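You operate a simulated robot arm through the tools that you are given. There is no shell and no other tool. Be economical: measure what you need, move in short steps, check, and stop when the job is done.

You run a simulated robot arm. Do the job below in one go: nothing can be reset, and whatever is moved stays where it is left.

TASK
Load the grey tray with the cool pack and the foam brick, then slide it beside the black tray.
Fine: the cool pack is in the green drawer; shut it again; the black tray stays put. Where these are worked on the way, their far stop is far enough and under half their travel is too little: green drawer.
Where things are to end (x, y in the base frame): grey tray within 0.03 m of [0.62, 0.78].

It is judged by the outcome, as a careful person would: the job done as asked, and still so three seconds after it is handed in. It fails if anything else is knocked over, pushed out of place, dropped, spilled or broken.

THE ROBOT
A 6-joint arm with a fingered hand, on a carriage that runs on a rail from [-0.777, -0.012] to [1.363, 0.022] (x, y) and turns from -1.955 to 3.84 rad about z. Base frame: it is fixed where the carriage stands at the start and does not move with it; the origin is on the floor, on the carriage's upright axis, x ahead of it, y to its left, z up. Units: m, rad, N and s.
Its first joint turns from -2.897 to 2.897 rad. Places, roughly: green drawer [0.6, 0.8, 0.6]; green foam brick [1.25, 0.75, 0.75]; inside of the grey tray [0.9, 0.8, 0.8]. Payload 4 kg.
The TCP is the grasp point between the finger pads, 0.026 m short of the fingertips. In the tool frame z runs along the fingers and y along their closing line. Largest opening 0.132 m; the body of the gripper starts 0.073 m behind the TCP. The gripper is a hand of 4 fingers: y runs from the thumb to the fingers, the wrist lies at [0, 0, -0.239] in the tool frame, and closing takes about 1.5 s.
Orientation is told as [roll, pitch, yaw] about the base's x, y, z axes, in that order, counted from this pose: with the fingers straight down and closing along the base's y, the tool's x points along the base's -x, its y along +y and its z along -z.

THE INTERFACE
- The arm moves only by the tool drive_tool. Its argument "deltas" is a list of rows, each a list of 6 numbers: the shift along the tool's x, y, z in m, then the turn, a rotation vector about the tool's x, y, z in rad. In form: [[x, y, z, wx, wy, wz], ...]. A call has 1 to 12 rows; each row is the pose to reach, as a shift and turn from the pose commanded when the call began, along the tool's axes at that moment. "hand" is the gripper command, from -1 (fully open) to 1 (shut), values between in proportion, set as the call begins (left out, the last holds). Each row takes 0.2 s and may step no farther than 0.05 m and 0.15 rad from the row before; otherwise, or with a gripper value out of range, the whole call is refused. A pose out of reach is approached as far as the arm can. The call stops where the force on the tool passes 40 N (or 10 N more than at its start, if that is more) or the arm is blocked; 0.2 s more then pass. Each finger travels about 0.045 m/s and halts on what it meets, pressing with about 26 N; the grip force reading is that of the motor and also rises with nothing between the fingers. The clock runs only during rows and for 0.2 s after the last one: add rows that repeat a pose to give the fingers time. It gives the time, the measured TCP pose, the force on the tool (base axes), the opening and the grip force at its end, in the units of the frame above (readings bear some noise), with the torque about the TCP (base axes, N m) and any sound that the robot's microphone picked up.
- Cameras (640 x 400 px; columns grow to the right, rows downward): "scene" is now at [0.3188, 0.2277, 1.288]; the picture's right is [0.44, -0.90, 0.00], its down [-0.59, -0.28, -0.76] and it looks along [0.68, 0.33, -0.65] (base axes); focal length 214 px, centre (320, 200). "wrist" rides on the gripper at [0.068, 0.002, -0.097] in the tool frame; the picture's right is [-0.03, 1.00, 0.00], its down [-0.82, -0.02, -0.58] and it looks along [-0.58, -0.01, 0.82] (tool axes); focal length 270 px, centre (320, 200). There is no depth. A picture from a camera that has moved, and an enlarged one, comes with that camera's place and axes in the base frame and with its lens.
- snapshot(camera): a new picture of that camera. The clock stands still meanwhile.
- raise_lower(by): slides the trunk up (or, below 0, down) by that many m; the arm and the scene camera ride with it, the base frame stays. It gives what a move gives, with no picture.
- steer(legs): drives the robot by 1 to 6 legs, each [ahead, left, turn to the left] in m, m and rad, along the robot's own axes; the way and the turn of a leg run together, so that a leg with both is an arc; at most 1.5 m and 3.142 rad a leg. The arm and the cameras ride along, it lands a little off, and it stops where it bumps. It keeps to its track: a leg is cut to what the track allows. It gives what a move gives.
- finger_targets(finger1, finger2, finger3, thumb_bend): sets how far each is bent, from 0 (flat) to 1 (curled in); at 0.3 the hand is open as for a grip, at 0.7 the pads meet at the TCP. One left out holds its place. A second passes; each finger stops where it meets its share of the squeeze, and holds until it gets a number again. A gripper value or a shape takes the hand back. It gives what a move gives, with no picture; readings hold the bend of each and the force on the fingers (four entries, about 0 where the hand has none), thumb and palm.
- set_grasp(shape): the hand has 4 fingers and takes this shape, open, in about a second: jaw (thumb against the fingers, like two jaws); tri (thumb and two fingers); tip (a fingertip pinch); poke (one finger out to press); point (the index stretched); flat (the hand flat); cup (the hand cupped); fist (a fist). The gripper value then closes the fingers along that shape, each until it touches; the sizes above hold for jaw. It gives what a move gives, with no picture.
- pan_tilt(pan, tilt): turns the head with the scene camera to pan (to the left, within 2.496 rad either way) and tilt (down, from -0.506 to 1.204), counted from straight ahead of the robot. It gives what a move gives.
- zoom(camera, box): a new picture of the part [left, top, right, bottom] of that camera's present view, enlarged. The clock stands still meanwhile.
- job_done(): hands the job in; it is judged then, once.

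Go step by step. Nothing tells you exact positions but the pictures and the camera data: compare them with the known pose of the tool, close in by small moves and look again before you grip or let go. The budget is 120 turns and 78 pictures, counting those below and the enlarged ones. Unless the task says otherwise, let go and move clear before handing in, and close with one line.

The tools are called after "Emit:" as name(argument=value, ...) on one line, values as JSON. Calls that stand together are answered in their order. drive_tool: Moves the arm, as the interface text tells. Its arguments: {"type":"object","properties":{"deltas":{"type":"array","items":{"type":"array","items":{"type":"number"}}},"hand":{"type":"number"}},"required":["deltas"]} The other tools are called the same way: raise_lower (by) slides the trunk up or down; set_grasp (shape) gives the hand a shape; finger_targets (finger1, finger2, finger3, thumb_bend) moves the fingers one by one; steer (legs) drives the base; pan_tilt (pan, tilt) turns the head that bears the scene camera; snapshot (camera) takes a picture; zoom (camera, box) takes an enlarged picture of a part of a camera's view; job_done () hands the job in.

At the start:

```text
t: 0.0
ee_pos: [0.3056, 0.5339, 0.8289]
ee_rot: [-0.418, -0.015, -0.019]
wrist_force: [0.3, -0.5, -0.4]
wrist_torque: [0.02, 0.02, 0.02]
opening: 0.132
grasp_force: 0.0
shape: jaw
bend: [0.3, 0.3, 0.3, 0.3]
finger forces: [0.1, 0.1, 0.0, 0.0, 0.0, 0.0]
trunk travel left (down, up): [-0.3, 0.328]
robot x, y, heading: [0.0007, 0.0006, 0.002]
head pan, tilt: [2.499, 0.733]
```

scene: 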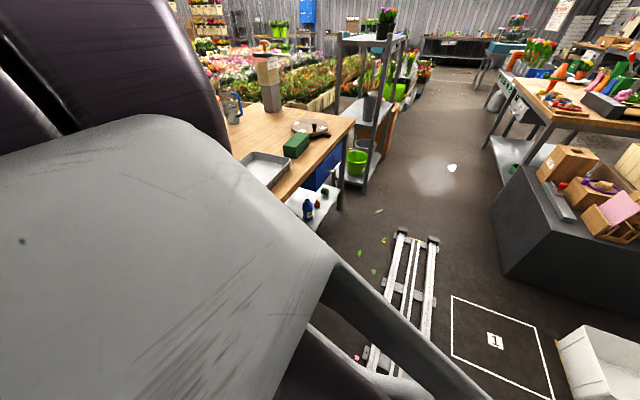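
wrist: 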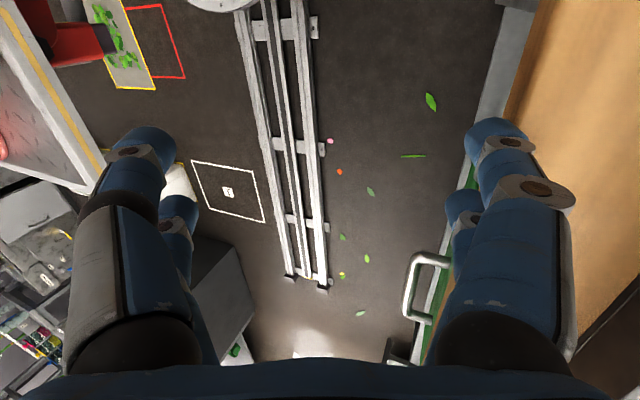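

The scene view shows the workbench with the grey tray and foam brick, mostly hidden behind the arm. I'll turn the head for a better view of the bench.

Emit:
pan_tilt(pan=1.2, tilt=0.7)

Emit:
snapshot(camera="scene")

```text
t: 1.5
ee_pos: [0.3045, 0.5334, 0.8243]
ee_rot: [-0.427, -0.016, -0.022]
wrist_force: [0.4, 0.1, 0.3]
wrist_torque: [0.01, -0.04, 0.0]
opening: 0.1317
grasp_force: 0.0
shape: jaw
bend: [0.3, 0.3, 0.3, 0.3]
finger forces: [0.0, 0.1, 0.0, 0.1, 0.0, 0.1]
trunk travel left (down, up): [-0.3, 0.328]
robot x, y, heading: [-0.0022, 0.0017, 0.002]
head pan, tilt: [1.201, 0.7]
```

```text
75 pictures are left
camera scene: at [0.3154, 0.2343, 1.2883], right [0.51, -0.86, 0.0], down [-0.56, -0.33, -0.76], along [0.65, 0.39, -0.65], focal length 214 px, centre (320, 200)
```

scene: 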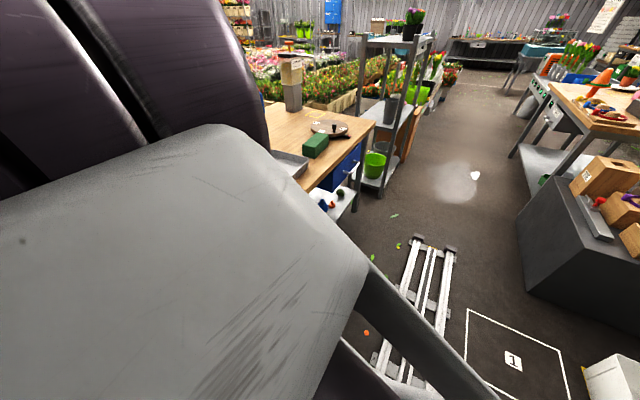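

The arm blocks the view. I'll try other pan angles to learn how the head maps.

Emit:
pan_tilt(pan=1.9, tilt=0.8)

Emit:
snapshot(camera="scene")

```text
t: 2.5
ee_pos: [0.3039, 0.5321, 0.8239]
ee_rot: [-0.428, -0.017, -0.018]
wrist_force: [0.2, -0.2, 0.2]
wrist_torque: [0.03, 0.02, -0.03]
opening: 0.132
grasp_force: 0.2
shape: jaw
bend: [0.3, 0.3, 0.3, 0.3]
finger forces: [0.1, 0.0, 0.1, 0.0, 0.0, 0.0]
trunk travel left (down, up): [-0.3, 0.328]
robot x, y, heading: [-0.0002, -0.0038, 0.005]
head pan, tilt: [1.901, 0.799]
```

```text
74 pictures are left
camera scene: at [0.3149, 0.2347, 1.2879], right [0.52, -0.85, 0.0], down [-0.56, -0.34, -0.76], along [0.65, 0.39, -0.65], focal length 214 px, centre (320, 200)
```

scene: 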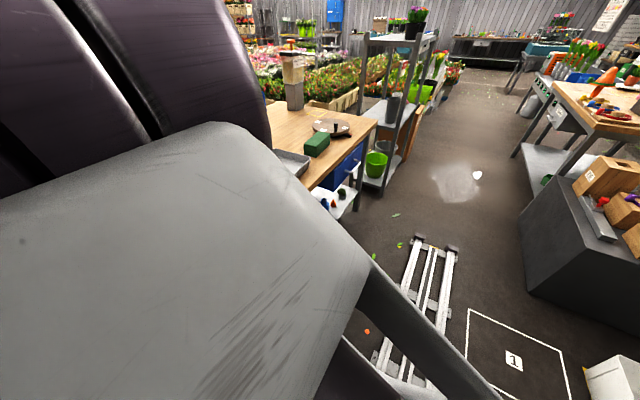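

The head hardly changes the view. I'll try a very different pan value before assuming it is stuck.

Emit:
pan_tilt(pan=0.0, tilt=0.3)

Emit:
snapshot(camera="scene")

```text
t: 4.4
ee_pos: [0.3072, 0.5343, 0.8313]
ee_rot: [-0.413, -0.015, -0.026]
wrist_force: [-0.6, 1.1, -0.2]
wrist_torque: [0.0, 0.01, 0.02]
opening: 0.1319
grasp_force: 0.1
shape: jaw
bend: [0.3, 0.3, 0.3, 0.3]
finger forces: [0.1, 0.0, 0.0, 0.0, 0.0, 0.1]
trunk travel left (down, up): [-0.3, 0.328]
robot x, y, heading: [-0.0007, -0.0054, -0.003]
head pan, tilt: [0.0, 0.3]
```

```text
73 pictures are left
camera scene: at [0.336, 0.194, 1.3249], right [0.03, -1.0, 0.0], down [-0.3, -0.01, -0.96], along [0.95, 0.03, -0.3], focal length 214 px, centre (320, 200)
```

scene: 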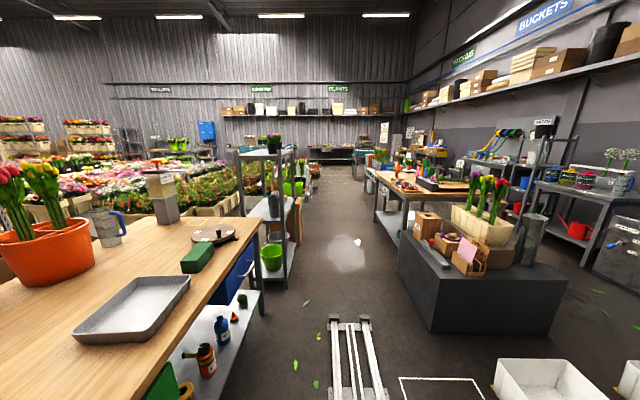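

With the arm out of the way at pan 0 the view is clear: grey tray and brick are on the bench. The arm blocks the head turning left, so I'll look partway left and down.

Emit:
pan_tilt(pan=0.45, tilt=0.45)

Emit:
snapshot(camera="scene")

Emit:
snapshot(camera="wrist")

```text
t: 5.3
ee_pos: [0.305, 0.5334, 0.8263]
ee_rot: [-0.425, -0.018, -0.02]
wrist_force: [-0.2, 0.5, -0.1]
wrist_torque: [0.02, 0.0, -0.02]
opening: 0.1318
grasp_force: 0.0
shape: jaw
bend: [0.3, 0.3, 0.3, 0.3]
finger forces: [0.0, 0.0, 0.0, 0.0, 0.0, 0.0]
trunk travel left (down, up): [-0.3, 0.328]
robot x, y, heading: [0.0029, -0.0031, -0.004]
head pan, tilt: [0.45, 0.45]
```

```text
72 pictures are left
camera scene: at [0.3274, 0.2273, 1.3129], right [0.4, -0.92, 0.0], down [-0.38, -0.16, -0.91], along [0.84, 0.36, -0.42], focal length 214 px, centre (320, 200)
```

scene: 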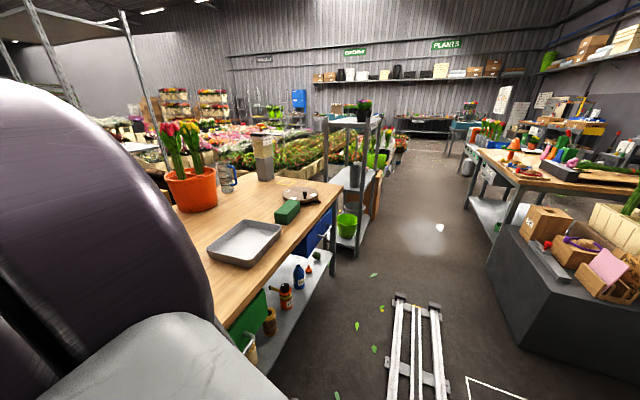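

```text
71 pictures are left
camera wrist: at [0.2361, 0.5755, 0.9121], right [0.05, 0.91, -0.41], down [0.81, 0.2, 0.55], along [0.58, -0.36, -0.73], focal length 270 px, centre (320, 200)
```

wrist: 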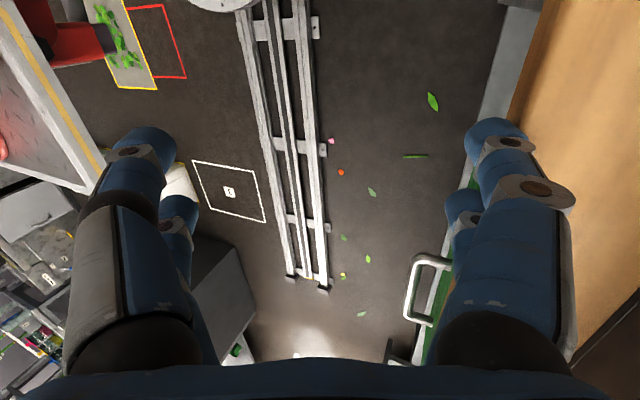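

The grey tray is at about (0.88, 0.80), the brick at about (1.18, 0.78) and the drawer handle near (0.6, 0.59, 0.6). Standing near x≈1.2 should reach all of them and keep the head clear of the arm, so I'll raise the trunk, turn left, and drive there.

Emit:
raise_lower(by=0.2)

Emit:
snapshot(camera="wrist")

```text
t: 7.1
ee_pos: [0.2949, 0.4733, 0.9246]
ee_rot: [-0.635, 0.001, -0.02]
wrist_force: [-0.3, 0.3, 0.3]
wrist_torque: [0.0, -0.04, 0.02]
opening: 0.1318
grasp_force: 0.1
shape: jaw
bend: [0.3, 0.3, 0.3, 0.3]
finger forces: [0.0, 0.1, 0.0, 0.1, 0.0, 0.0]
trunk travel left (down, up): [-0.48, 0.148]
robot x, y, heading: [0.0038, -0.0019, -0.002]
head pan, tilt: [0.45, 0.45]
stopped: the arm was blocked; the commanded pose is now the measured one
```

```text
70 pictures are left
camera wrist: at [0.2263, 0.5327, 1.0001], right [0.04, 0.8, -0.59], down [0.82, 0.31, 0.48], along [0.57, -0.51, -0.65], focal length 270 px, centre (320, 200)
```

wrist: 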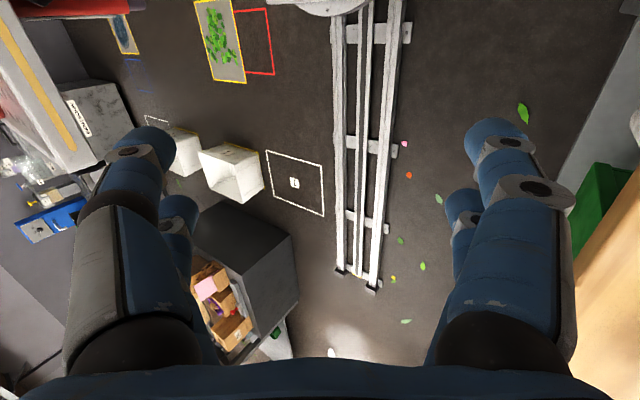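

The arm was blocked while the trunk rose, probably by touching the head. I'll turn the head away and lift the tool a little before driving.

Emit:
pan_tilt(pan=0.0, tilt=0.45)

Emit:
steer(legs=[[0, 0, 0.5]])

Emit:
snapshot(camera="scene")

```text
t: 8.0
ee_pos: [0.2976, 0.4755, 0.9216]
ee_rot: [-0.631, 0.0, -0.019]
wrist_force: [-0.3, 0.1, 0.4]
wrist_torque: [-0.01, -0.02, 0.01]
opening: 0.1319
grasp_force: 0.1
shape: jaw
bend: [0.3, 0.3, 0.3, 0.3]
finger forces: [0.0, 0.1, 0.0, 0.0, 0.1, 0.1]
trunk travel left (down, up): [-0.48, 0.148]
robot x, y, heading: [0.0019, 0.0046, -0.008]
head pan, tilt: [0.0, 0.45]
```

```text
t: 8.8
ee_pos: [0.289, 0.475, 0.9181]
ee_rot: [-0.646, 0.001, -0.008]
wrist_force: [0.5, -0.5, -0.2]
wrist_torque: [-0.02, 0.01, -0.01]
opening: 0.1319
grasp_force: 0.0
shape: jaw
bend: [0.3, 0.3, 0.3, 0.3]
finger forces: [0.0, 0.0, 0.1, 0.1, 0.0, 0.0]
trunk travel left (down, up): [-0.48, 0.148]
robot x, y, heading: [-0.0007, -0.001, 0.015]
head pan, tilt: [0.0, 0.45]
stopped in leg 1: the robot was blocked; the commanded pose is now the measured one
```

```text
69 pictures are left
camera scene: at [0.2612, 0.196, 1.4908], right [0.02, -1.0, 0.0], down [-0.44, -0.01, -0.9], along [0.9, 0.02, -0.44], focal length 214 px, centre (320, 200)
```

scene: 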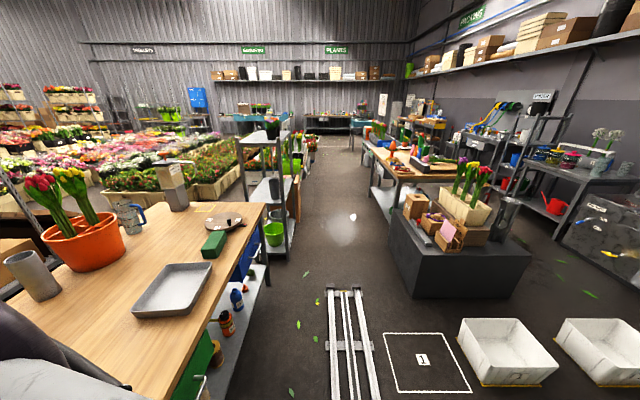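

The turn to the left was blocked by something on that side. I'll drive ahead along the rail instead, since the aisle there is free.

Emit:
steer(legs=[[0.6, 0, 0]])

Emit:
snapshot(camera="wrist")

```text
t: 12.2
ee_pos: [0.8836, 0.4888, 0.919]
ee_rot: [-0.646, 0.001, 0.004]
wrist_force: [0.0, -0.9, -0.4]
wrist_torque: [0.01, -0.02, -0.01]
opening: 0.1323
grasp_force: 0.1
shape: jaw
bend: [0.3, 0.3, 0.3, 0.3]
finger forces: [0.0, 0.1, 0.0, 0.0, 0.0, 0.0]
trunk travel left (down, up): [-0.48, 0.148]
robot x, y, heading: [0.6035, 0.0105, 0.031]
head pan, tilt: [0.0, 0.45]
```

```text
68 pictures are left
camera wrist: at [0.8146, 0.5473, 0.9944], right [0.02, 0.8, -0.6], down [0.82, 0.33, 0.47], along [0.58, -0.5, -0.64], focal length 270 px, centre (320, 200)
```

wrist: 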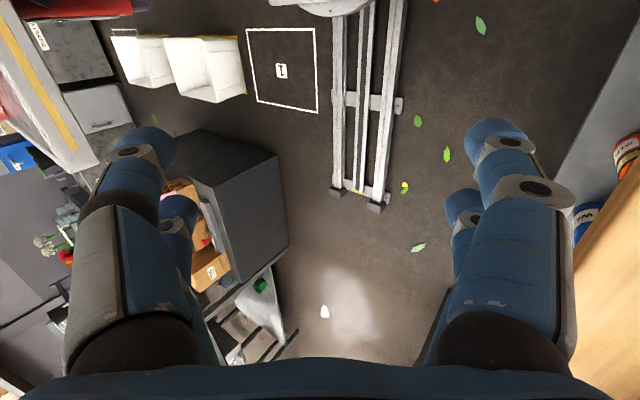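

Now at x≈0.6. I'll try turning left here with more room.

Emit:
steer(legs=[[0, 0, 0.4]])

Emit:
snapshot(camera="scene")

```text
t: 13.8
ee_pos: [0.6735, 0.5613, 0.9181]
ee_rot: [-0.645, 0.0, 0.406]
wrist_force: [0.1, 0.2, 0.6]
wrist_torque: [0.0, -0.03, -0.02]
opening: 0.1319
grasp_force: 0.1
shape: jaw
bend: [0.3, 0.3, 0.3, 0.3]
finger forces: [0.1, 0.0, 0.0, 0.0, 0.1, 0.0]
trunk travel left (down, up): [-0.48, 0.148]
robot x, y, heading: [0.6023, 0.011, 0.433]
head pan, tilt: [0.0, 0.45]
```

```text
67 pictures are left
camera scene: at [0.7597, 0.294, 1.4907], right [0.42, -0.91, 0.0], down [-0.39, -0.18, -0.9], along [0.82, 0.38, -0.44], focal length 214 px, centre (320, 200)
```

scene: 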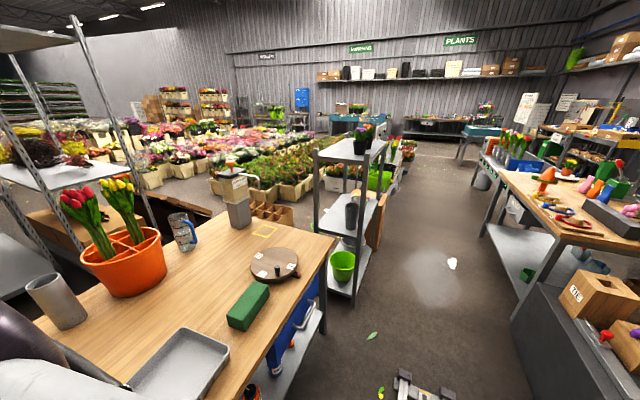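

Turning worked here. I'll drive on to about x=1.2.

Emit:
steer(legs=[[0.54, -0.25, 0]])

Emit:
pan_tilt(pan=0.8, tilt=0.7)

Emit:
snapshot(camera="scene")

```text
t: 17.1
ee_pos: [1.2656, 0.5711, 0.9197]
ee_rot: [-0.646, 0.003, 0.404]
wrist_force: [-0.3, 0.0, 0.2]
wrist_torque: [0.0, -0.05, 0.04]
opening: 0.1318
grasp_force: 0.1
shape: jaw
bend: [0.3, 0.3, 0.3, 0.3]
finger forces: [0.0, 0.1, 0.0, 0.0, 0.1, 0.0]
trunk travel left (down, up): [-0.48, 0.148]
robot x, y, heading: [1.194, 0.0174, 0.435]
head pan, tilt: [0.0, 0.45]
```

```text
t: 18.3
ee_pos: [1.2656, 0.5718, 0.9189]
ee_rot: [-0.646, 0.001, 0.406]
wrist_force: [-0.6, -0.1, -0.1]
wrist_torque: [0.0, 0.02, 0.0]
opening: 0.132
grasp_force: 0.1
shape: jaw
bend: [0.3, 0.3, 0.3, 0.3]
finger forces: [0.0, 0.0, 0.0, 0.0, 0.0, 0.0]
trunk travel left (down, up): [-0.48, 0.148]
robot x, y, heading: [1.1913, 0.0167, 0.438]
head pan, tilt: [0.799, 0.7]
```

```text
66 pictures are left
camera scene: at [1.297, 0.3449, 1.4685], right [0.94, -0.33, 0.0], down [-0.21, -0.61, -0.77], along [0.25, 0.72, -0.64], focal length 214 px, centre (320, 200)
```

scene: 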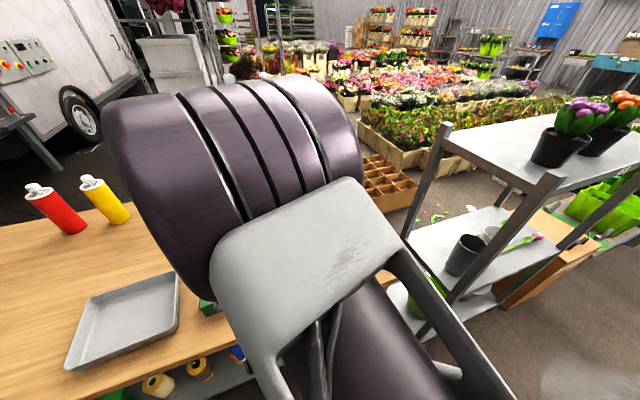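

The arm is now mid-view and the head can pan left past it. I'll swing the tool left and level it to point straight down.

Emit:
drive_tool(deltas=[[0.024, 0.012, -0.014, -0.054, 0, 0], [0.048, 0.023, -0.028, -0.107, 0, 0], [0.072, 0.035, -0.042, -0.161, 0, 0], [0.097, 0.046, -0.056, -0.215, 0, 0], [0.121, 0.058, -0.07, -0.269, 0, 0], [0.145, 0.07, -0.083, -0.322, 0, 0], [0.169, 0.081, -0.097, -0.376, 0, 0], [0.193, 0.093, -0.111, -0.43, 0, 0], [0.217, 0.104, -0.125, -0.484, 0, 0], [0.242, 0.116, -0.139, -0.537, 0, 0], [0.266, 0.127, -0.153, -0.591, 0, 0], [0.29, 0.139, -0.167, -0.645, 0, 0]])

Emit:
pan_tilt(pan=1.7, tilt=0.7)

Emit:
snapshot(camera="scene")

Emit:
snapshot(camera="wrist")

```text
t: 20.9
ee_pos: [0.9153, 0.6521, 0.9701]
ee_rot: [0.0, 0.001, 0.404]
wrist_force: [-0.1, 0.1, 0.0]
wrist_torque: [0.01, -0.03, -0.02]
opening: 0.1317
grasp_force: 0.0
shape: jaw
bend: [0.3, 0.3, 0.3, 0.3]
finger forces: [0.0, 0.0, 0.1, 0.0, 0.0, 0.0]
trunk travel left (down, up): [-0.48, 0.148]
robot x, y, heading: [1.1936, 0.0215, 0.43]
head pan, tilt: [0.799, 0.7]
```

```text
t: 22.1
ee_pos: [0.9149, 0.6507, 0.969]
ee_rot: [0.001, 0.001, 0.404]
wrist_force: [0.6, 0.1, 0.2]
wrist_torque: [0.0, -0.01, 0.05]
opening: 0.1318
grasp_force: 0.1
shape: jaw
bend: [0.3, 0.3, 0.3, 0.3]
finger forces: [0.0, 0.1, 0.0, 0.0, 0.1, 0.0]
trunk travel left (down, up): [-0.48, 0.148]
robot x, y, heading: [1.1905, 0.0143, 0.434]
head pan, tilt: [1.7, 0.7]
```

```text
65 pictures are left
camera scene: at [1.2235, 0.3367, 1.4685], right [0.85, 0.53, 0.0], down [0.34, -0.55, -0.76], along [-0.41, 0.65, -0.64], focal length 214 px, centre (320, 200)
```

scene: 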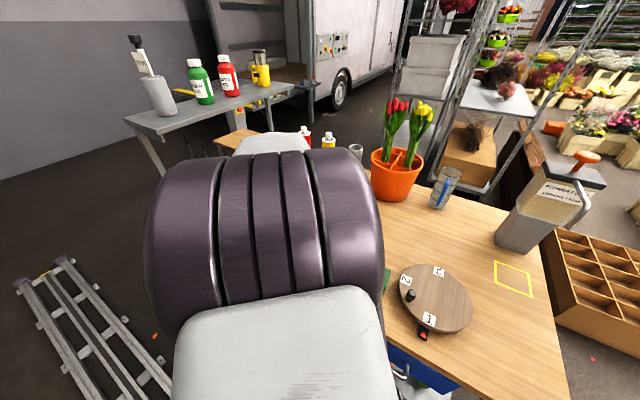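

```text
64 pictures are left
camera wrist: at [0.852, 0.6246, 1.0658], right [-0.37, 0.93, 0.0], down [0.76, 0.3, 0.58], along [0.54, 0.21, -0.82], focal length 270 px, centre (320, 200)
```

wrist: 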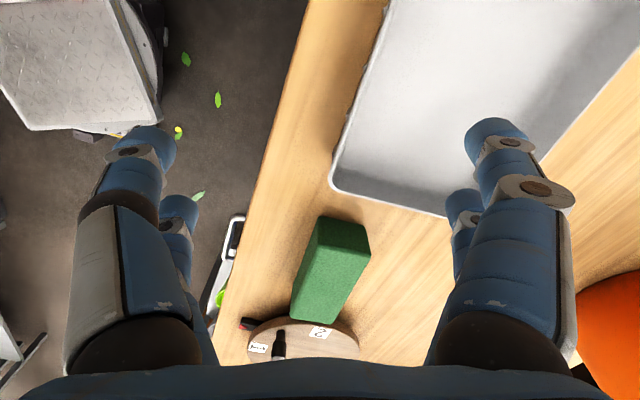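

The arm sits in front of the head from here, but the wrist camera shows tray, brick and bench edge well. I'll drive a bit further right and bring the tool out in front of the drawer.

Emit:
steer(legs=[[0.145, -0.067, 0]])

Emit:
drive_tool(deltas=[[0.035, -0.008, 0.0, 0, 0, 0.034], [0.07, -0.015, 0.0, 0, 0, 0.067], [0.105, -0.023, 0.0, 0, 0, 0.101], [0.14, -0.031, 0.0, 0, 0, 0.135], [0.175, -0.038, 0.0, 0, 0, 0.168], [0.21, -0.046, 0.0, 0, 0, 0.202], [0.245, -0.054, 0.0, 0, 0, 0.236], [0.28, -0.061, 0.0, 0, 0, 0.269], [0.315, -0.069, 0.0, 0, 0, 0.303], [0.35, -0.077, 0.0, 0, 0, 0.337], [0.385, -0.084, 0.0, 0, 0, 0.37], [0.42, -0.092, 0.0, 0, 0, 0.404]])

Emit:
snapshot(camera="scene")

Emit:
snapshot(camera="wrist")

```text
t: 23.5
ee_pos: [1.0762, 0.6539, 0.9696]
ee_rot: [-0.001, 0.0, 0.404]
wrist_force: [0.2, -1.2, 0.1]
wrist_torque: [0.01, 0.0, 0.03]
opening: 0.1319
grasp_force: 0.0
shape: jaw
bend: [0.3, 0.3, 0.3, 0.3]
finger forces: [0.0, 0.0, 0.1, 0.0, 0.1, 0.0]
trunk travel left (down, up): [-0.48, 0.148]
robot x, y, heading: [1.3529, 0.0232, 0.432]
head pan, tilt: [1.7, 0.7]
```

```text
t: 26.1
ee_pos: [0.8101, 0.3793, 0.9705]
ee_rot: [0.0, 0.002, 0.002]
wrist_force: [0.7, 0.1, -0.1]
wrist_torque: [-0.09, -0.02, 0.01]
opening: 0.1318
grasp_force: 0.1
shape: jaw
bend: [0.3, 0.3, 0.3, 0.3]
finger forces: [0.1, 0.1, 0.0, 0.0, 0.1, 0.0]
out of reach, approached as far as the arm can: row 8, 9, 10, 11, 12
trunk travel left (down, up): [-0.48, 0.148]
robot x, y, heading: [1.3498, 0.0241, 0.434]
head pan, tilt: [1.7, 0.7]
```

```text
63 pictures are left
camera scene: at [1.3838, 0.3396, 1.4684], right [0.85, 0.53, 0.0], down [0.34, -0.55, -0.76], along [-0.41, 0.65, -0.64], focal length 214 px, centre (320, 200)
```

scene: 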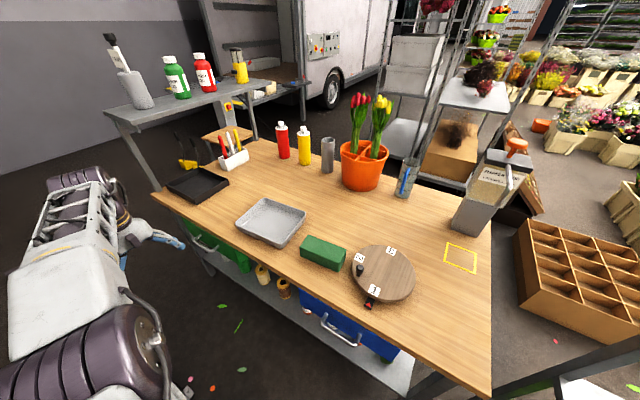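

```text
62 pictures are left
camera wrist: at [0.7418, 0.3804, 1.0663], right [0.02, 1.0, 0.0], down [0.82, -0.02, 0.58], along [0.58, -0.01, -0.82], focal length 270 px, centre (320, 200)
```

wrist: 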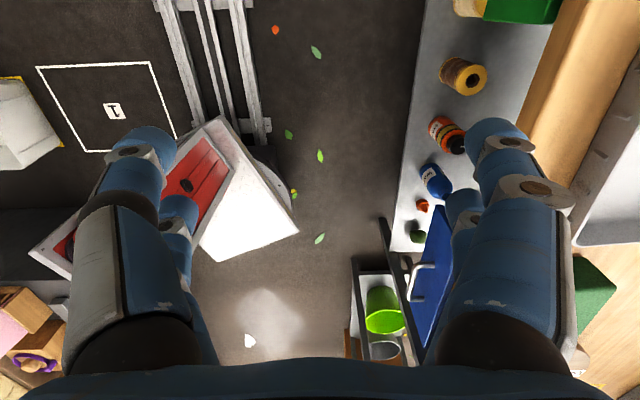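

Now the view is excellent: black tray near (0.29, 0.80), grey tray near (0.83, 0.79), brick and drawer fronts visible. The arm seems limited going left, so I'll zoom on the drawer and turn the base a bit more left.

Emit:
zoom(camera="scene", box=[150, 150, 350, 300])

Emit:
steer(legs=[[0, 0, 0.4]])

```text
2.67 times, centred on (250, 225) of scene
camera zoom: at [1.3838, 0.3396, 1.4684], right [0.85, 0.53, 0.0], down [0.34, -0.55, -0.76], along [-0.41, 0.65, -0.64], focal length 572 px, centre (507, 133)
```

zoom: 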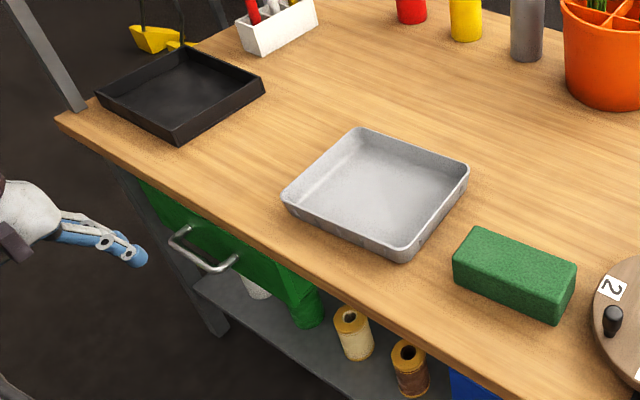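

```text
t: 27.7
ee_pos: [0.7125, 0.1345, 0.9701]
ee_rot: [0.0, 0.002, 0.411]
wrist_force: [-0.5, 0.4, 0.3]
wrist_torque: [-0.02, 0.01, 0.01]
opening: 0.1319
grasp_force: 0.0
shape: jaw
bend: [0.3, 0.3, 0.3, 0.3]
finger forces: [0.1, 0.0, 0.0, 0.1, 0.0, 0.1]
trunk travel left (down, up): [-0.48, 0.148]
robot x, y, heading: [1.349, 0.0219, 0.837]
head pan, tilt: [1.7, 0.7]
```

The drawer bar looks to be around (0.565, 0.58, 0.645), about 0.12 m long along x. I'll lower the trunk and check the view before turning the tool toward the drawer.

Emit:
raise_lower(by=-0.22)

Emit:
snapshot(camera="scene")

```text
t: 30.0
ee_pos: [0.7632, 0.1896, 0.7521]
ee_rot: [0.0, 0.002, 0.41]
wrist_force: [0.6, -0.4, -0.6]
wrist_torque: [0.0, -0.01, -0.03]
opening: 0.1318
grasp_force: 0.0
shape: jaw
bend: [0.3, 0.3, 0.3, 0.3]
finger forces: [0.0, 0.0, 0.1, 0.0, 0.0, 0.0]
trunk travel left (down, up): [-0.26, 0.368]
robot x, y, heading: [1.3481, 0.0209, 0.843]
head pan, tilt: [1.7, 0.7]
```

```text
60 pictures are left
camera scene: at [1.3055, 0.3818, 1.2495], right [0.57, 0.82, 0.0], down [0.53, -0.36, -0.76], along [-0.63, 0.43, -0.64], focal length 214 px, centre (320, 200)
```

scene: 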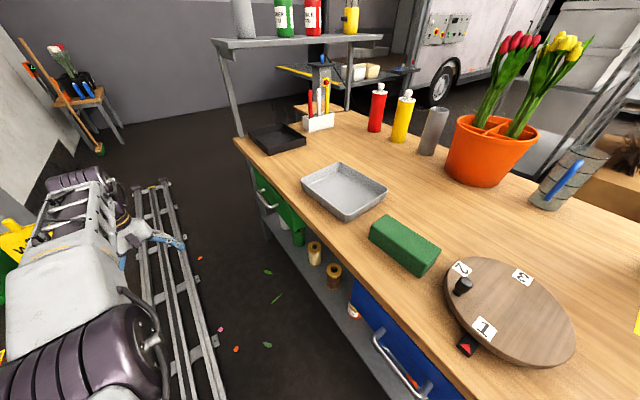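

The view is good from here. I'll zoom in on the drawer handle to triangulate it.

Emit:
zoom(camera="scene", box=[230, 130, 350, 240])

```text
3.64 times, centred on (290, 185) of scene
camera zoom: at [1.3055, 0.3818, 1.2495], right [0.57, 0.82, 0.0], down [0.53, -0.36, -0.76], along [-0.63, 0.43, -0.64], focal length 780 px, centre (429, 254)
```

zoom: 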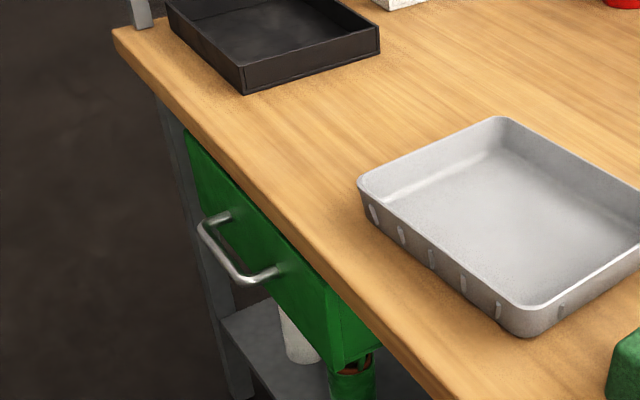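

The bar is at about (0.567, 0.583, 0.646). I'll move in front of it, square the tool, then tip it to point at the drawer.

Emit:
drive_tool(deltas=[[0.016, 0.031, 0.005, 0, 0, 0.068], [0.033, 0.061, 0.01, 0, 0, 0.137], [0.049, 0.092, 0.015, 0, 0, 0.205], [0.065, 0.123, 0.02, 0, 0, 0.273], [0.081, 0.153, 0.025, 0, 0, 0.342], [0.098, 0.184, 0.03, 0, 0, 0.41]], hand=-0.3)

Emit:
drive_tool(deltas=[[0, 0, 0, -0.143, 0, 0], [0, 0, 0, -0.285, 0, 0], [0, 0, 0, -0.428, 0, 0], [0, 0, 0, -0.571, 0, 0], [0, 0, 0, -0.714, 0, 0], [0, 0, 0, -0.857, 0, 0], [0, 0, 0, -1.0, 0, 0], [0, 0, 0, -1.143, 0, 0], [0, 0, 0, -1.286, 0, 0], [0, 0, 0, -1.428, 0, 0], [0, 0, 0, -1.57, 0, 0]])

Emit:
snapshot(camera="wrist")

Emit:
snapshot(camera="scene")

```text
t: 31.4
ee_pos: [0.762, 0.3067, 0.7278]
ee_rot: [-0.002, 0.0, 0.026]
wrist_force: [0.5, 0.5, 0.3]
wrist_torque: [0.0, 0.0, -0.01]
opening: 0.0862
grasp_force: 0.1
shape: jaw
bend: [0.7, 0.7, 0.7, 0.64]
finger forces: [0.0, 0.1, 0.0, 0.0, 0.1, 0.0]
out of reach, approached as far as the arm can: row 1, 2, 3, 4, 5, 6
trunk travel left (down, up): [-0.26, 0.368]
robot x, y, heading: [1.3497, 0.0225, 0.842]
head pan, tilt: [1.7, 0.7]
```

```text
t: 33.8
ee_pos: [0.8121, 0.2975, 0.7508]
ee_rot: [1.571, 0.002, 0.003]
wrist_force: [0.3, 1.2, 1.8]
wrist_torque: [-0.02, -0.01, -0.02]
opening: 0.0857
grasp_force: 0.0
shape: jaw
bend: [0.7, 0.7, 0.7, 0.64]
finger forces: [0.0, 0.1, 0.0, 0.1, 0.0, 0.1]
out of reach, approached as far as the arm can: row 5, 6, 7, 8, 9, 10, 11
trunk travel left (down, up): [-0.26, 0.368]
robot x, y, heading: [1.3511, 0.0245, 0.838]
head pan, tilt: [1.7, 0.7]
```

```text
58 pictures are left
camera wrist: at [0.743, 0.2009, 0.7517], right [0.03, 0.0, 1.0], down [0.82, -0.58, -0.02], along [0.58, 0.82, -0.02], focal length 270 px, centre (320, 200)
```

wrist: 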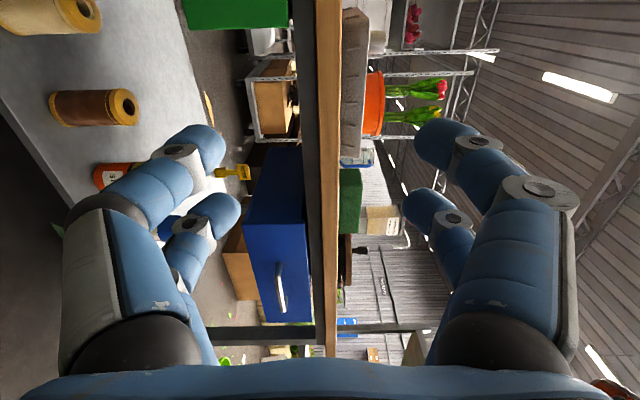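

```text
57 pictures are left
camera scene: at [1.3056, 0.3821, 1.2495], right [0.57, 0.82, 0.0], down [0.53, -0.36, -0.76], along [-0.63, 0.43, -0.64], focal length 214 px, centre (320, 200)
```

scene: 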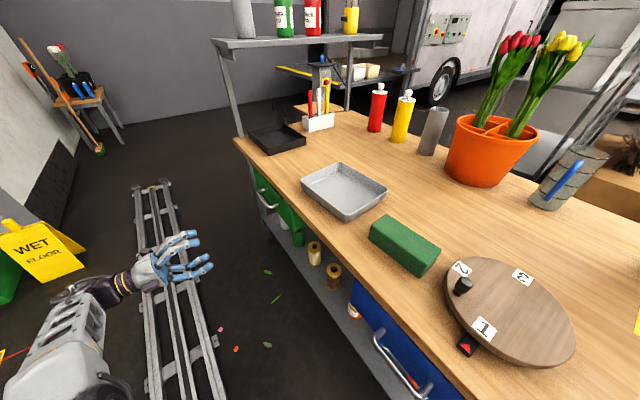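

The tool can't go further left in this orientation; I suspect the last wrist joint is at its limit. I'll roll the hand about its own axis the other way and see whether reach returns.

Emit:
drive_tool(deltas=[[0, 0, 0, 0, 0, -0.14], [0, 0, 0, 0, 0, -0.28], [0, 0, 0, 0, 0, -0.42], [0, 0, 0, 0, 0, -0.56], [0, 0, 0, 0, 0, -0.7], [0, 0, 0, 0, 0, -0.84], [0, 0, 0, 0, 0, -0.98], [0, 0, 0, 0, 0, -1.12], [0, 0, 0, 0, 0, -1.26], [0, 0, 0, 0, 0, -1.4], [0, 0, 0, 0, 0, -1.54]])

Emit:
drive_tool(deltas=[[0, 0.03, 0, 0, 0, 0], [0, 0.06, 0, 0, 0, 0], [0, 0.06, 0, 0, 0, 0]])

```text
t: 36.2
ee_pos: [0.8139, 0.3005, 0.7506]
ee_rot: [1.511, -1.543, 0.063]
wrist_force: [0.0, -0.7, -0.2]
wrist_torque: [-0.04, 0.01, 0.0]
opening: 0.0858
grasp_force: 0.0
shape: jaw
bend: [0.7, 0.7, 0.7, 0.64]
finger forces: [0.0, 0.0, 0.0, 0.0, 0.1, 0.0]
trunk travel left (down, up): [-0.26, 0.368]
robot x, y, heading: [1.3527, 0.0223, 0.841]
head pan, tilt: [1.7, 0.7]
```

```text
t: 37.0
ee_pos: [0.8035, 0.3117, 0.7641]
ee_rot: [1.515, -1.542, 0.058]
wrist_force: [0.4, -0.5, -0.7]
wrist_torque: [-0.01, -0.01, 0.0]
opening: 0.0857
grasp_force: 0.0
shape: jaw
bend: [0.7, 0.7, 0.7, 0.64]
finger forces: [0.1, 0.0, 0.0, 0.0, 0.0, 0.1]
out of reach, approached as far as the arm can: row 1, 2, 3
trunk travel left (down, up): [-0.26, 0.368]
robot x, y, heading: [1.3508, 0.0212, 0.841]
head pan, tilt: [1.7, 0.7]
```

Reach seems to be centred ahead of the carriage axis, so the base should face more toward the drawer. I'll turn left more and back up along the rail to x≈1.2, then undo the hand roll.

Emit:
steer(legs=[[0, 0, 0.9], [0.025, 0.148, 0]])

Emit:
drive_tool(deltas=[[0, 0, 0, 0, 0, 0.14], [0, 0, 0, 0, 0, 0.28], [0, 0, 0, 0, 0, 0.42], [0, 0, 0, 0, 0, 0.56], [0, 0, 0, 0, 0, 0.7], [0, 0, 0, 0, 0, 0.84], [0, 0, 0, 0, 0, 0.98], [0, 0, 0, 0, 0, 1.12], [0, 0, 0, 0, 0, 1.26], [0, 0, 0, 0, 0, 1.4], [0, 0, 0, 0, 0, 1.54]])

Emit:
pan_tilt(pan=0.7, tilt=0.7)

Emit:
snapshot(camera="scene")

```text
t: 40.7
ee_pos: [0.6378, -0.2346, 0.7634]
ee_rot: [1.517, -1.539, 0.966]
wrist_force: [0.4, 0.6, -0.3]
wrist_torque: [0.01, 0.01, -0.02]
opening: 0.0857
grasp_force: 0.0
shape: jaw
bend: [0.7, 0.7, 0.7, 0.64]
finger forces: [0.0, 0.1, 0.0, 0.0, 0.1, 0.1]
trunk travel left (down, up): [-0.26, 0.368]
robot x, y, heading: [1.2028, 0.0193, 1.75]
head pan, tilt: [1.7, 0.7]
```

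```text
t: 43.1
ee_pos: [0.6379, -0.2345, 0.7641]
ee_rot: [1.569, 0.003, 0.908]
wrist_force: [1.2, 0.5, -1.0]
wrist_torque: [0.01, 0.02, 0.01]
opening: 0.0858
grasp_force: 0.1
shape: jaw
bend: [0.7, 0.7, 0.7, 0.64]
finger forces: [0.1, 0.1, 0.0, 0.0, 0.0, 0.0]
trunk travel left (down, up): [-0.26, 0.368]
robot x, y, heading: [1.2058, 0.0188, 1.745]
head pan, tilt: [1.7, 0.7]
```

```text
t: 44.4
ee_pos: [0.6386, -0.2346, 0.7642]
ee_rot: [1.57, 0.0, 0.91]
wrist_force: [-0.2, 0.4, -0.1]
wrist_torque: [-0.01, -0.01, -0.03]
opening: 0.0858
grasp_force: 0.0
shape: jaw
bend: [0.7, 0.7, 0.7, 0.64]
finger forces: [0.0, 0.0, 0.0, 0.1, 0.0, 0.0]
trunk travel left (down, up): [-0.26, 0.368]
robot x, y, heading: [1.2003, 0.0209, 1.742]
head pan, tilt: [0.7, 0.7]
```

```text
56 pictures are left
camera scene: at [0.9077, 0.285, 1.2495], right [0.64, 0.77, 0.0], down [0.5, -0.41, -0.76], along [-0.59, 0.49, -0.64], focal length 214 px, centre (320, 200)
```

scene: 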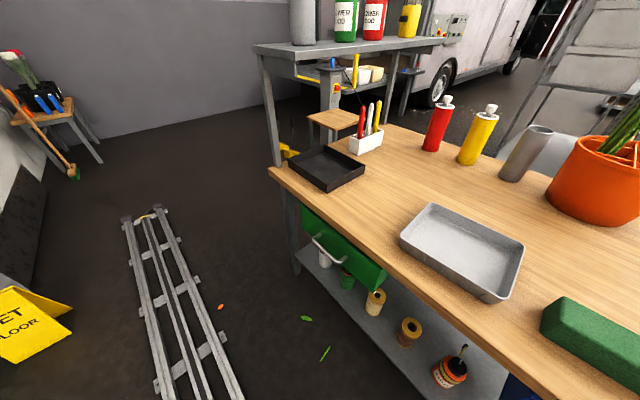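

Perfect view of drawer, trays and brick. Now I'll sweep the tool in front of the drawer and square it up.

Emit:
drive_tool(deltas=[[-0.035, -0.005, 0.032, 0, -0.076, 0], [-0.07, -0.01, 0.064, 0, -0.152, 0], [-0.105, -0.015, 0.096, 0, -0.228, 0], [-0.14, -0.02, 0.128, 0, -0.303, 0], [-0.175, -0.025, 0.16, 0, -0.379, 0], [-0.21, -0.03, 0.192, 0, -0.455, 0], [-0.245, -0.035, 0.224, 0, -0.531, 0], [-0.28, -0.04, 0.256, 0, -0.607, 0], [-0.315, -0.045, 0.288, 0, -0.683, 0], [-0.35, -0.05, 0.32, 0, -0.758, 0], [-0.385, -0.055, 0.352, 0, -0.834, 0], [-0.42, -0.06, 0.384, 0, -0.91, 0]])

Emit:
snapshot(camera="scene")

Emit:
snapshot(camera="wrist")

```text
t: 47.0
ee_pos: [0.5919, 0.3304, 0.7014]
ee_rot: [1.569, 0.0, 0.001]
wrist_force: [-0.4, -0.4, 0.3]
wrist_torque: [-0.01, 0.01, 0.03]
opening: 0.086
grasp_force: 0.0
shape: jaw
bend: [0.7, 0.7, 0.7, 0.64]
finger forces: [0.0, 0.1, 0.1, 0.0, 0.1, 0.1]
trunk travel left (down, up): [-0.26, 0.368]
robot x, y, heading: [1.2029, 0.0189, 1.743]
head pan, tilt: [0.7, 0.7]
```

```text
55 pictures are left
camera scene: at [0.9078, 0.2847, 1.2496], right [0.64, 0.77, 0.0], down [0.49, -0.41, -0.77], along [-0.59, 0.49, -0.64], focal length 214 px, centre (320, 200)
```

scene: 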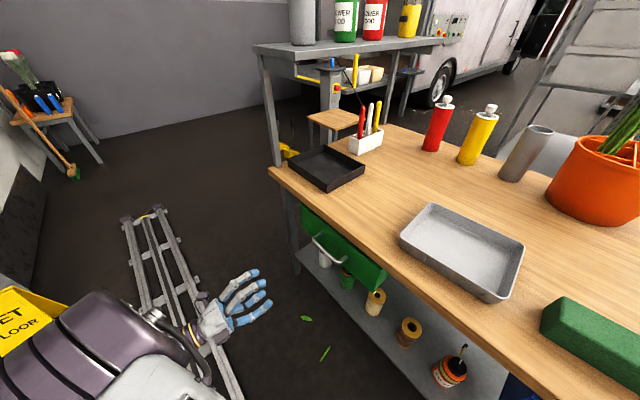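

```text
54 pictures are left
camera wrist: at [0.5233, 0.2326, 0.7028], right [0.03, 0.0, 1.0], down [0.82, -0.58, -0.02], along [0.58, 0.82, -0.02], focal length 270 px, centre (320, 200)
```

wrist: 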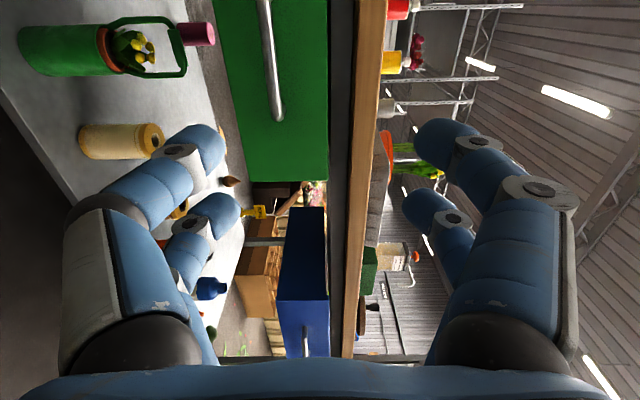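

The wrist view confirms the bar at z≈0.643. I'll line up and advance to just short of it.

Emit:
drive_tool(deltas=[[0.011, -0.029, 0.02, 0, 0, 0], [0.022, -0.058, 0.05, 0, 0, 0], [0.022, -0.058, 0.09, 0, 0, 0], [0.022, -0.058, 0.13, 0, 0, 0], [0.022, -0.058, 0.17, 0, 0, 0], [0.022, -0.058, 0.2, 0, 0, 0]])

Emit:
snapshot(camera="wrist")

Emit:
zoom(camera="scene", box=[220, 170, 420, 300])

```text
t: 48.4
ee_pos: [0.5717, 0.534, 0.6443]
ee_rot: [1.569, -0.001, -0.001]
wrist_force: [0.8, -0.4, 0.6]
wrist_torque: [-0.04, -0.01, -0.03]
opening: 0.0861
grasp_force: 0.1
shape: jaw
bend: [0.7, 0.7, 0.7, 0.64]
finger forces: [0.1, 0.0, 0.0, 0.0, 0.0, 0.0]
trunk travel left (down, up): [-0.26, 0.368]
robot x, y, heading: [1.2045, 0.0186, 1.746]
head pan, tilt: [0.7, 0.7]
```

```text
53 pictures are left
camera wrist: at [0.5036, 0.4354, 0.6454], right [0.03, 0.0, 1.0], down [0.82, -0.58, -0.02], along [0.58, 0.82, -0.02], focal length 270 px, centre (320, 200)
```

wrist: 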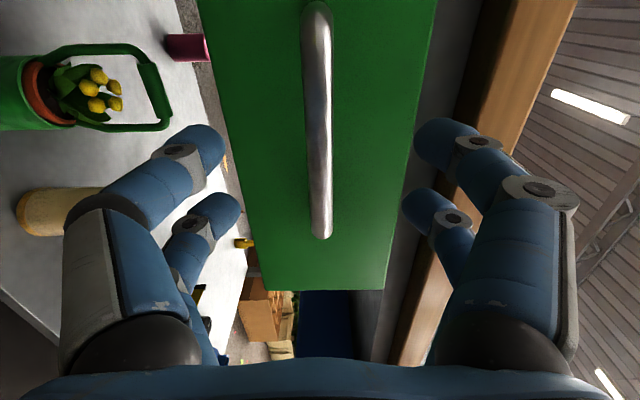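

```text
3.08 times, centred on (320, 235) of scene
camera zoom: at [0.9077, 0.2849, 1.2496], right [0.64, 0.77, 0.0], down [0.49, -0.41, -0.77], along [-0.59, 0.49, -0.64], focal length 660 px, centre (320, 92)
```

zoom: 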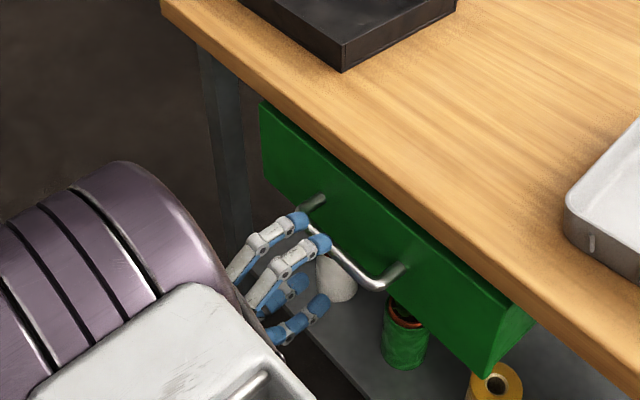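

The bar is centred between thumb and fingers. I'll advance onto it and close.

Emit:
drive_tool(deltas=[[0, 0, 0.02, 0, 0, 0], [0, 0, 0.042, 0, 0, 0], [0, 0, 0.042, 0, 0, 0]])

Emit:
drive_tool(deltas=[[0, 0, 0, 0, 0, 0], [0, 0, 0, 0, 0, 0], [0, 0, 0, 0, 0, 0], [0, 0, 0, 0, 0, 0], [0, 0, 0, 0, 0, 0], [0, 0, 0, 0, 0, 0], [0, 0, 0, 0, 0, 0], [0, 0, 0, 0, 0, 0]], hand=1.0)

Emit:
snapshot(camera="wrist")

```text
t: 49.2
ee_pos: [0.5716, 0.5746, 0.6445]
ee_rot: [1.569, 0.001, 0.0]
wrist_force: [0.5, 0.4, 0.1]
wrist_torque: [0.0, -0.01, 0.05]
opening: 0.086
grasp_force: 0.0
shape: jaw
bend: [0.7, 0.7, 0.7, 0.64]
finger forces: [0.0, 0.0, 0.0, 0.0, 0.1, 0.0]
trunk travel left (down, up): [-0.26, 0.368]
robot x, y, heading: [1.2056, 0.0223, 1.746]
head pan, tilt: [0.7, 0.7]
```

```text
t: 51.0
ee_pos: [0.5717, 0.5756, 0.6446]
ee_rot: [1.569, 0.001, 0.0]
wrist_force: [-0.4, 0.2, 0.7]
wrist_torque: [0.0, -0.03, 0.01]
opening: 0.0002
grasp_force: 25.4
shape: jaw
bend: [0.7, 0.71, 0.71, 0.71]
finger forces: [0.0, 0.1, 0.1, 0.1, 0.1, 0.1]
trunk travel left (down, up): [-0.26, 0.368]
robot x, y, heading: [1.2022, 0.0162, 1.747]
head pan, tilt: [0.7, 0.7]
```

```text
51 pictures are left
camera wrist: at [0.5026, 0.4771, 0.6457], right [0.02, 0.0, 1.0], down [0.82, -0.58, -0.02], along [0.58, 0.82, -0.02], focal length 270 px, centre (320, 200)
```

wrist: 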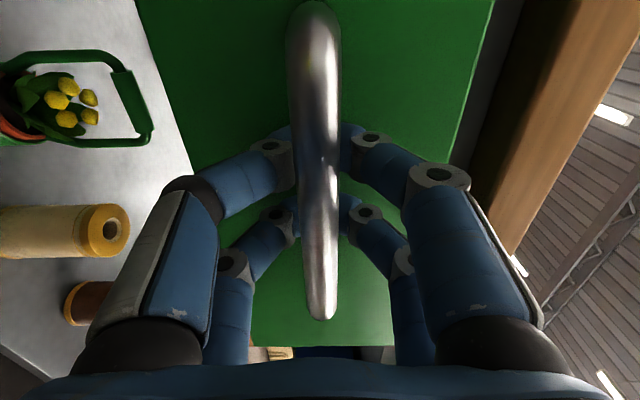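

The fingers have closed behind the bar, so it is hooked. I'll pull the drawer out in steps.

Emit:
drive_tool(deltas=[[0, 0, -0.02, 0, 0, 0], [0, 0, -0.04, 0, 0, 0], [0, 0, -0.06, 0, 0, 0], [0, 0, -0.08, 0, 0, 0], [0, 0, -0.1, 0, 0, 0], [0, 0, -0.12, 0, 0, 0]])

Emit:
snapshot(camera="scene")

```text
t: 52.4
ee_pos: [0.5692, 0.454, 0.644]
ee_rot: [1.57, 0.0, 0.002]
wrist_force: [-0.4, -0.2, 0.2]
wrist_torque: [0.01, 0.02, 0.01]
opening: 0.0
grasp_force: 26.1
shape: jaw
bend: [0.7, 0.7, 0.71, 0.71]
finger forces: [0.0, 0.0, 0.0, 0.0, 0.0, 0.0]
trunk travel left (down, up): [-0.26, 0.368]
robot x, y, heading: [1.2034, 0.0225, 1.747]
head pan, tilt: [0.7, 0.7]
```

```text
50 pictures are left
camera scene: at [0.9077, 0.2851, 1.2495], right [0.64, 0.77, 0.0], down [0.49, -0.41, -0.76], along [-0.59, 0.49, -0.64], focal length 214 px, centre (320, 200)
```

scene: 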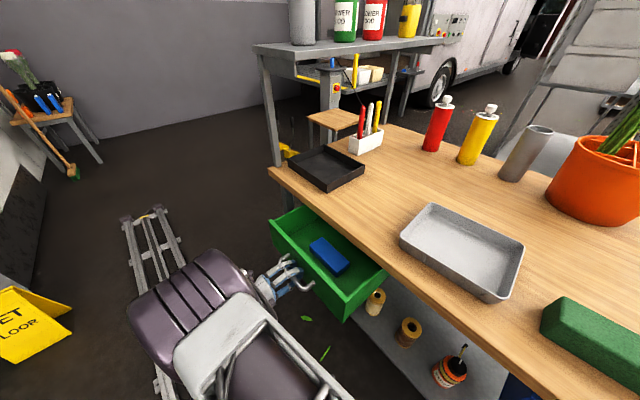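

The drawer is opening and the blue cool pack is visible inside. I'll keep pulling to its stop.

Emit:
drive_tool(deltas=[[0, 0, -0.02, 0, 0, 0], [0, 0, -0.04, 0, 0, 0], [0, 0, -0.06, 0, 0, 0], [0, 0, -0.08, 0, 0, 0], [0, 0, -0.1, 0, 0, 0], [0, 0, -0.12, 0, 0, 0]])

Emit:
zoom(camera="scene", box=[160, 160, 480, 360])

```text
t: 53.8
ee_pos: [0.5701, 0.3356, 0.6447]
ee_rot: [1.569, -0.002, 0.001]
wrist_force: [0.3, -0.2, 1.1]
wrist_torque: [0.0, 0.01, -0.03]
opening: 0.0
grasp_force: 26.2
shape: jaw
bend: [0.7, 0.7, 0.71, 0.71]
finger forces: [0.0, 0.1, 0.1, 0.0, 0.1, 0.1]
trunk travel left (down, up): [-0.26, 0.368]
robot x, y, heading: [1.2053, 0.0183, 1.742]
head pan, tilt: [0.7, 0.7]
```

```text
2.00 times, centred on (320, 260) of scene
camera zoom: at [0.9077, 0.2851, 1.2496], right [0.64, 0.77, 0.0], down [0.49, -0.41, -0.76], along [-0.59, 0.49, -0.64], focal length 429 px, centre (320, 80)
```

zoom: 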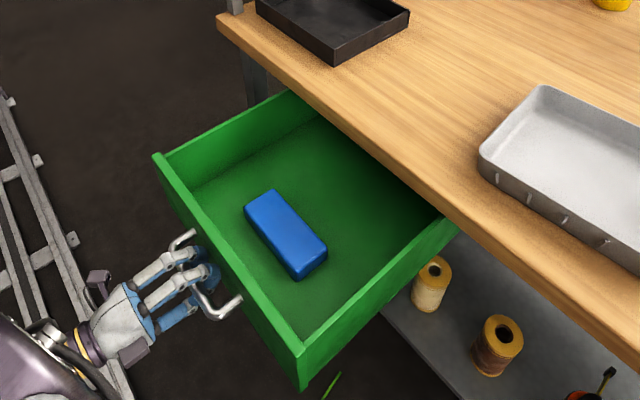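

The pack is fully exposed. I'll pull a bit further to feel for the stop.

Emit:
drive_tool(deltas=[[0, 0, -0.015, 0, 0, 0], [0, 0, -0.03, 0, 0, 0], [0, 0, -0.045, 0, 0, 0], [0, 0, -0.06, 0, 0, 0], [0, 0, -0.075, 0, 0, 0]])

Emit:
zoom(camera="scene", box=[160, 160, 480, 360])

```text
t: 54.5
ee_pos: [0.571, 0.3116, 0.6429]
ee_rot: [1.57, -0.003, -0.012]
wrist_force: [-2.8, 26.3, 0.7]
wrist_torque: [0.03, 0.0, 0.45]
opening: 0.0
grasp_force: 26.1
shape: jaw
bend: [0.7, 0.7, 0.7, 0.71]
finger forces: [0.1, 16.6, 16.6, 0.1, 0.0, 0.0]
trunk travel left (down, up): [-0.26, 0.368]
robot x, y, heading: [1.2009, 0.0181, 1.744]
head pan, tilt: [0.7, 0.7]
stopped in row 3: the force on the tool passed its limit at 62 N (the readings are from after the stop); the commanded pose is now the measured one
```

```text
2.00 times, centred on (320, 260) of scene
camera zoom: at [0.9086, 0.2865, 1.2494], right [0.64, 0.77, 0.0], down [0.49, -0.41, -0.76], along [-0.59, 0.49, -0.64], focal length 429 px, centre (320, 80)
```

zoom: 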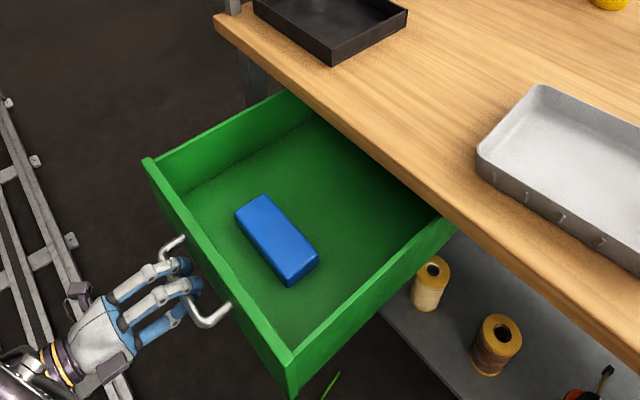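

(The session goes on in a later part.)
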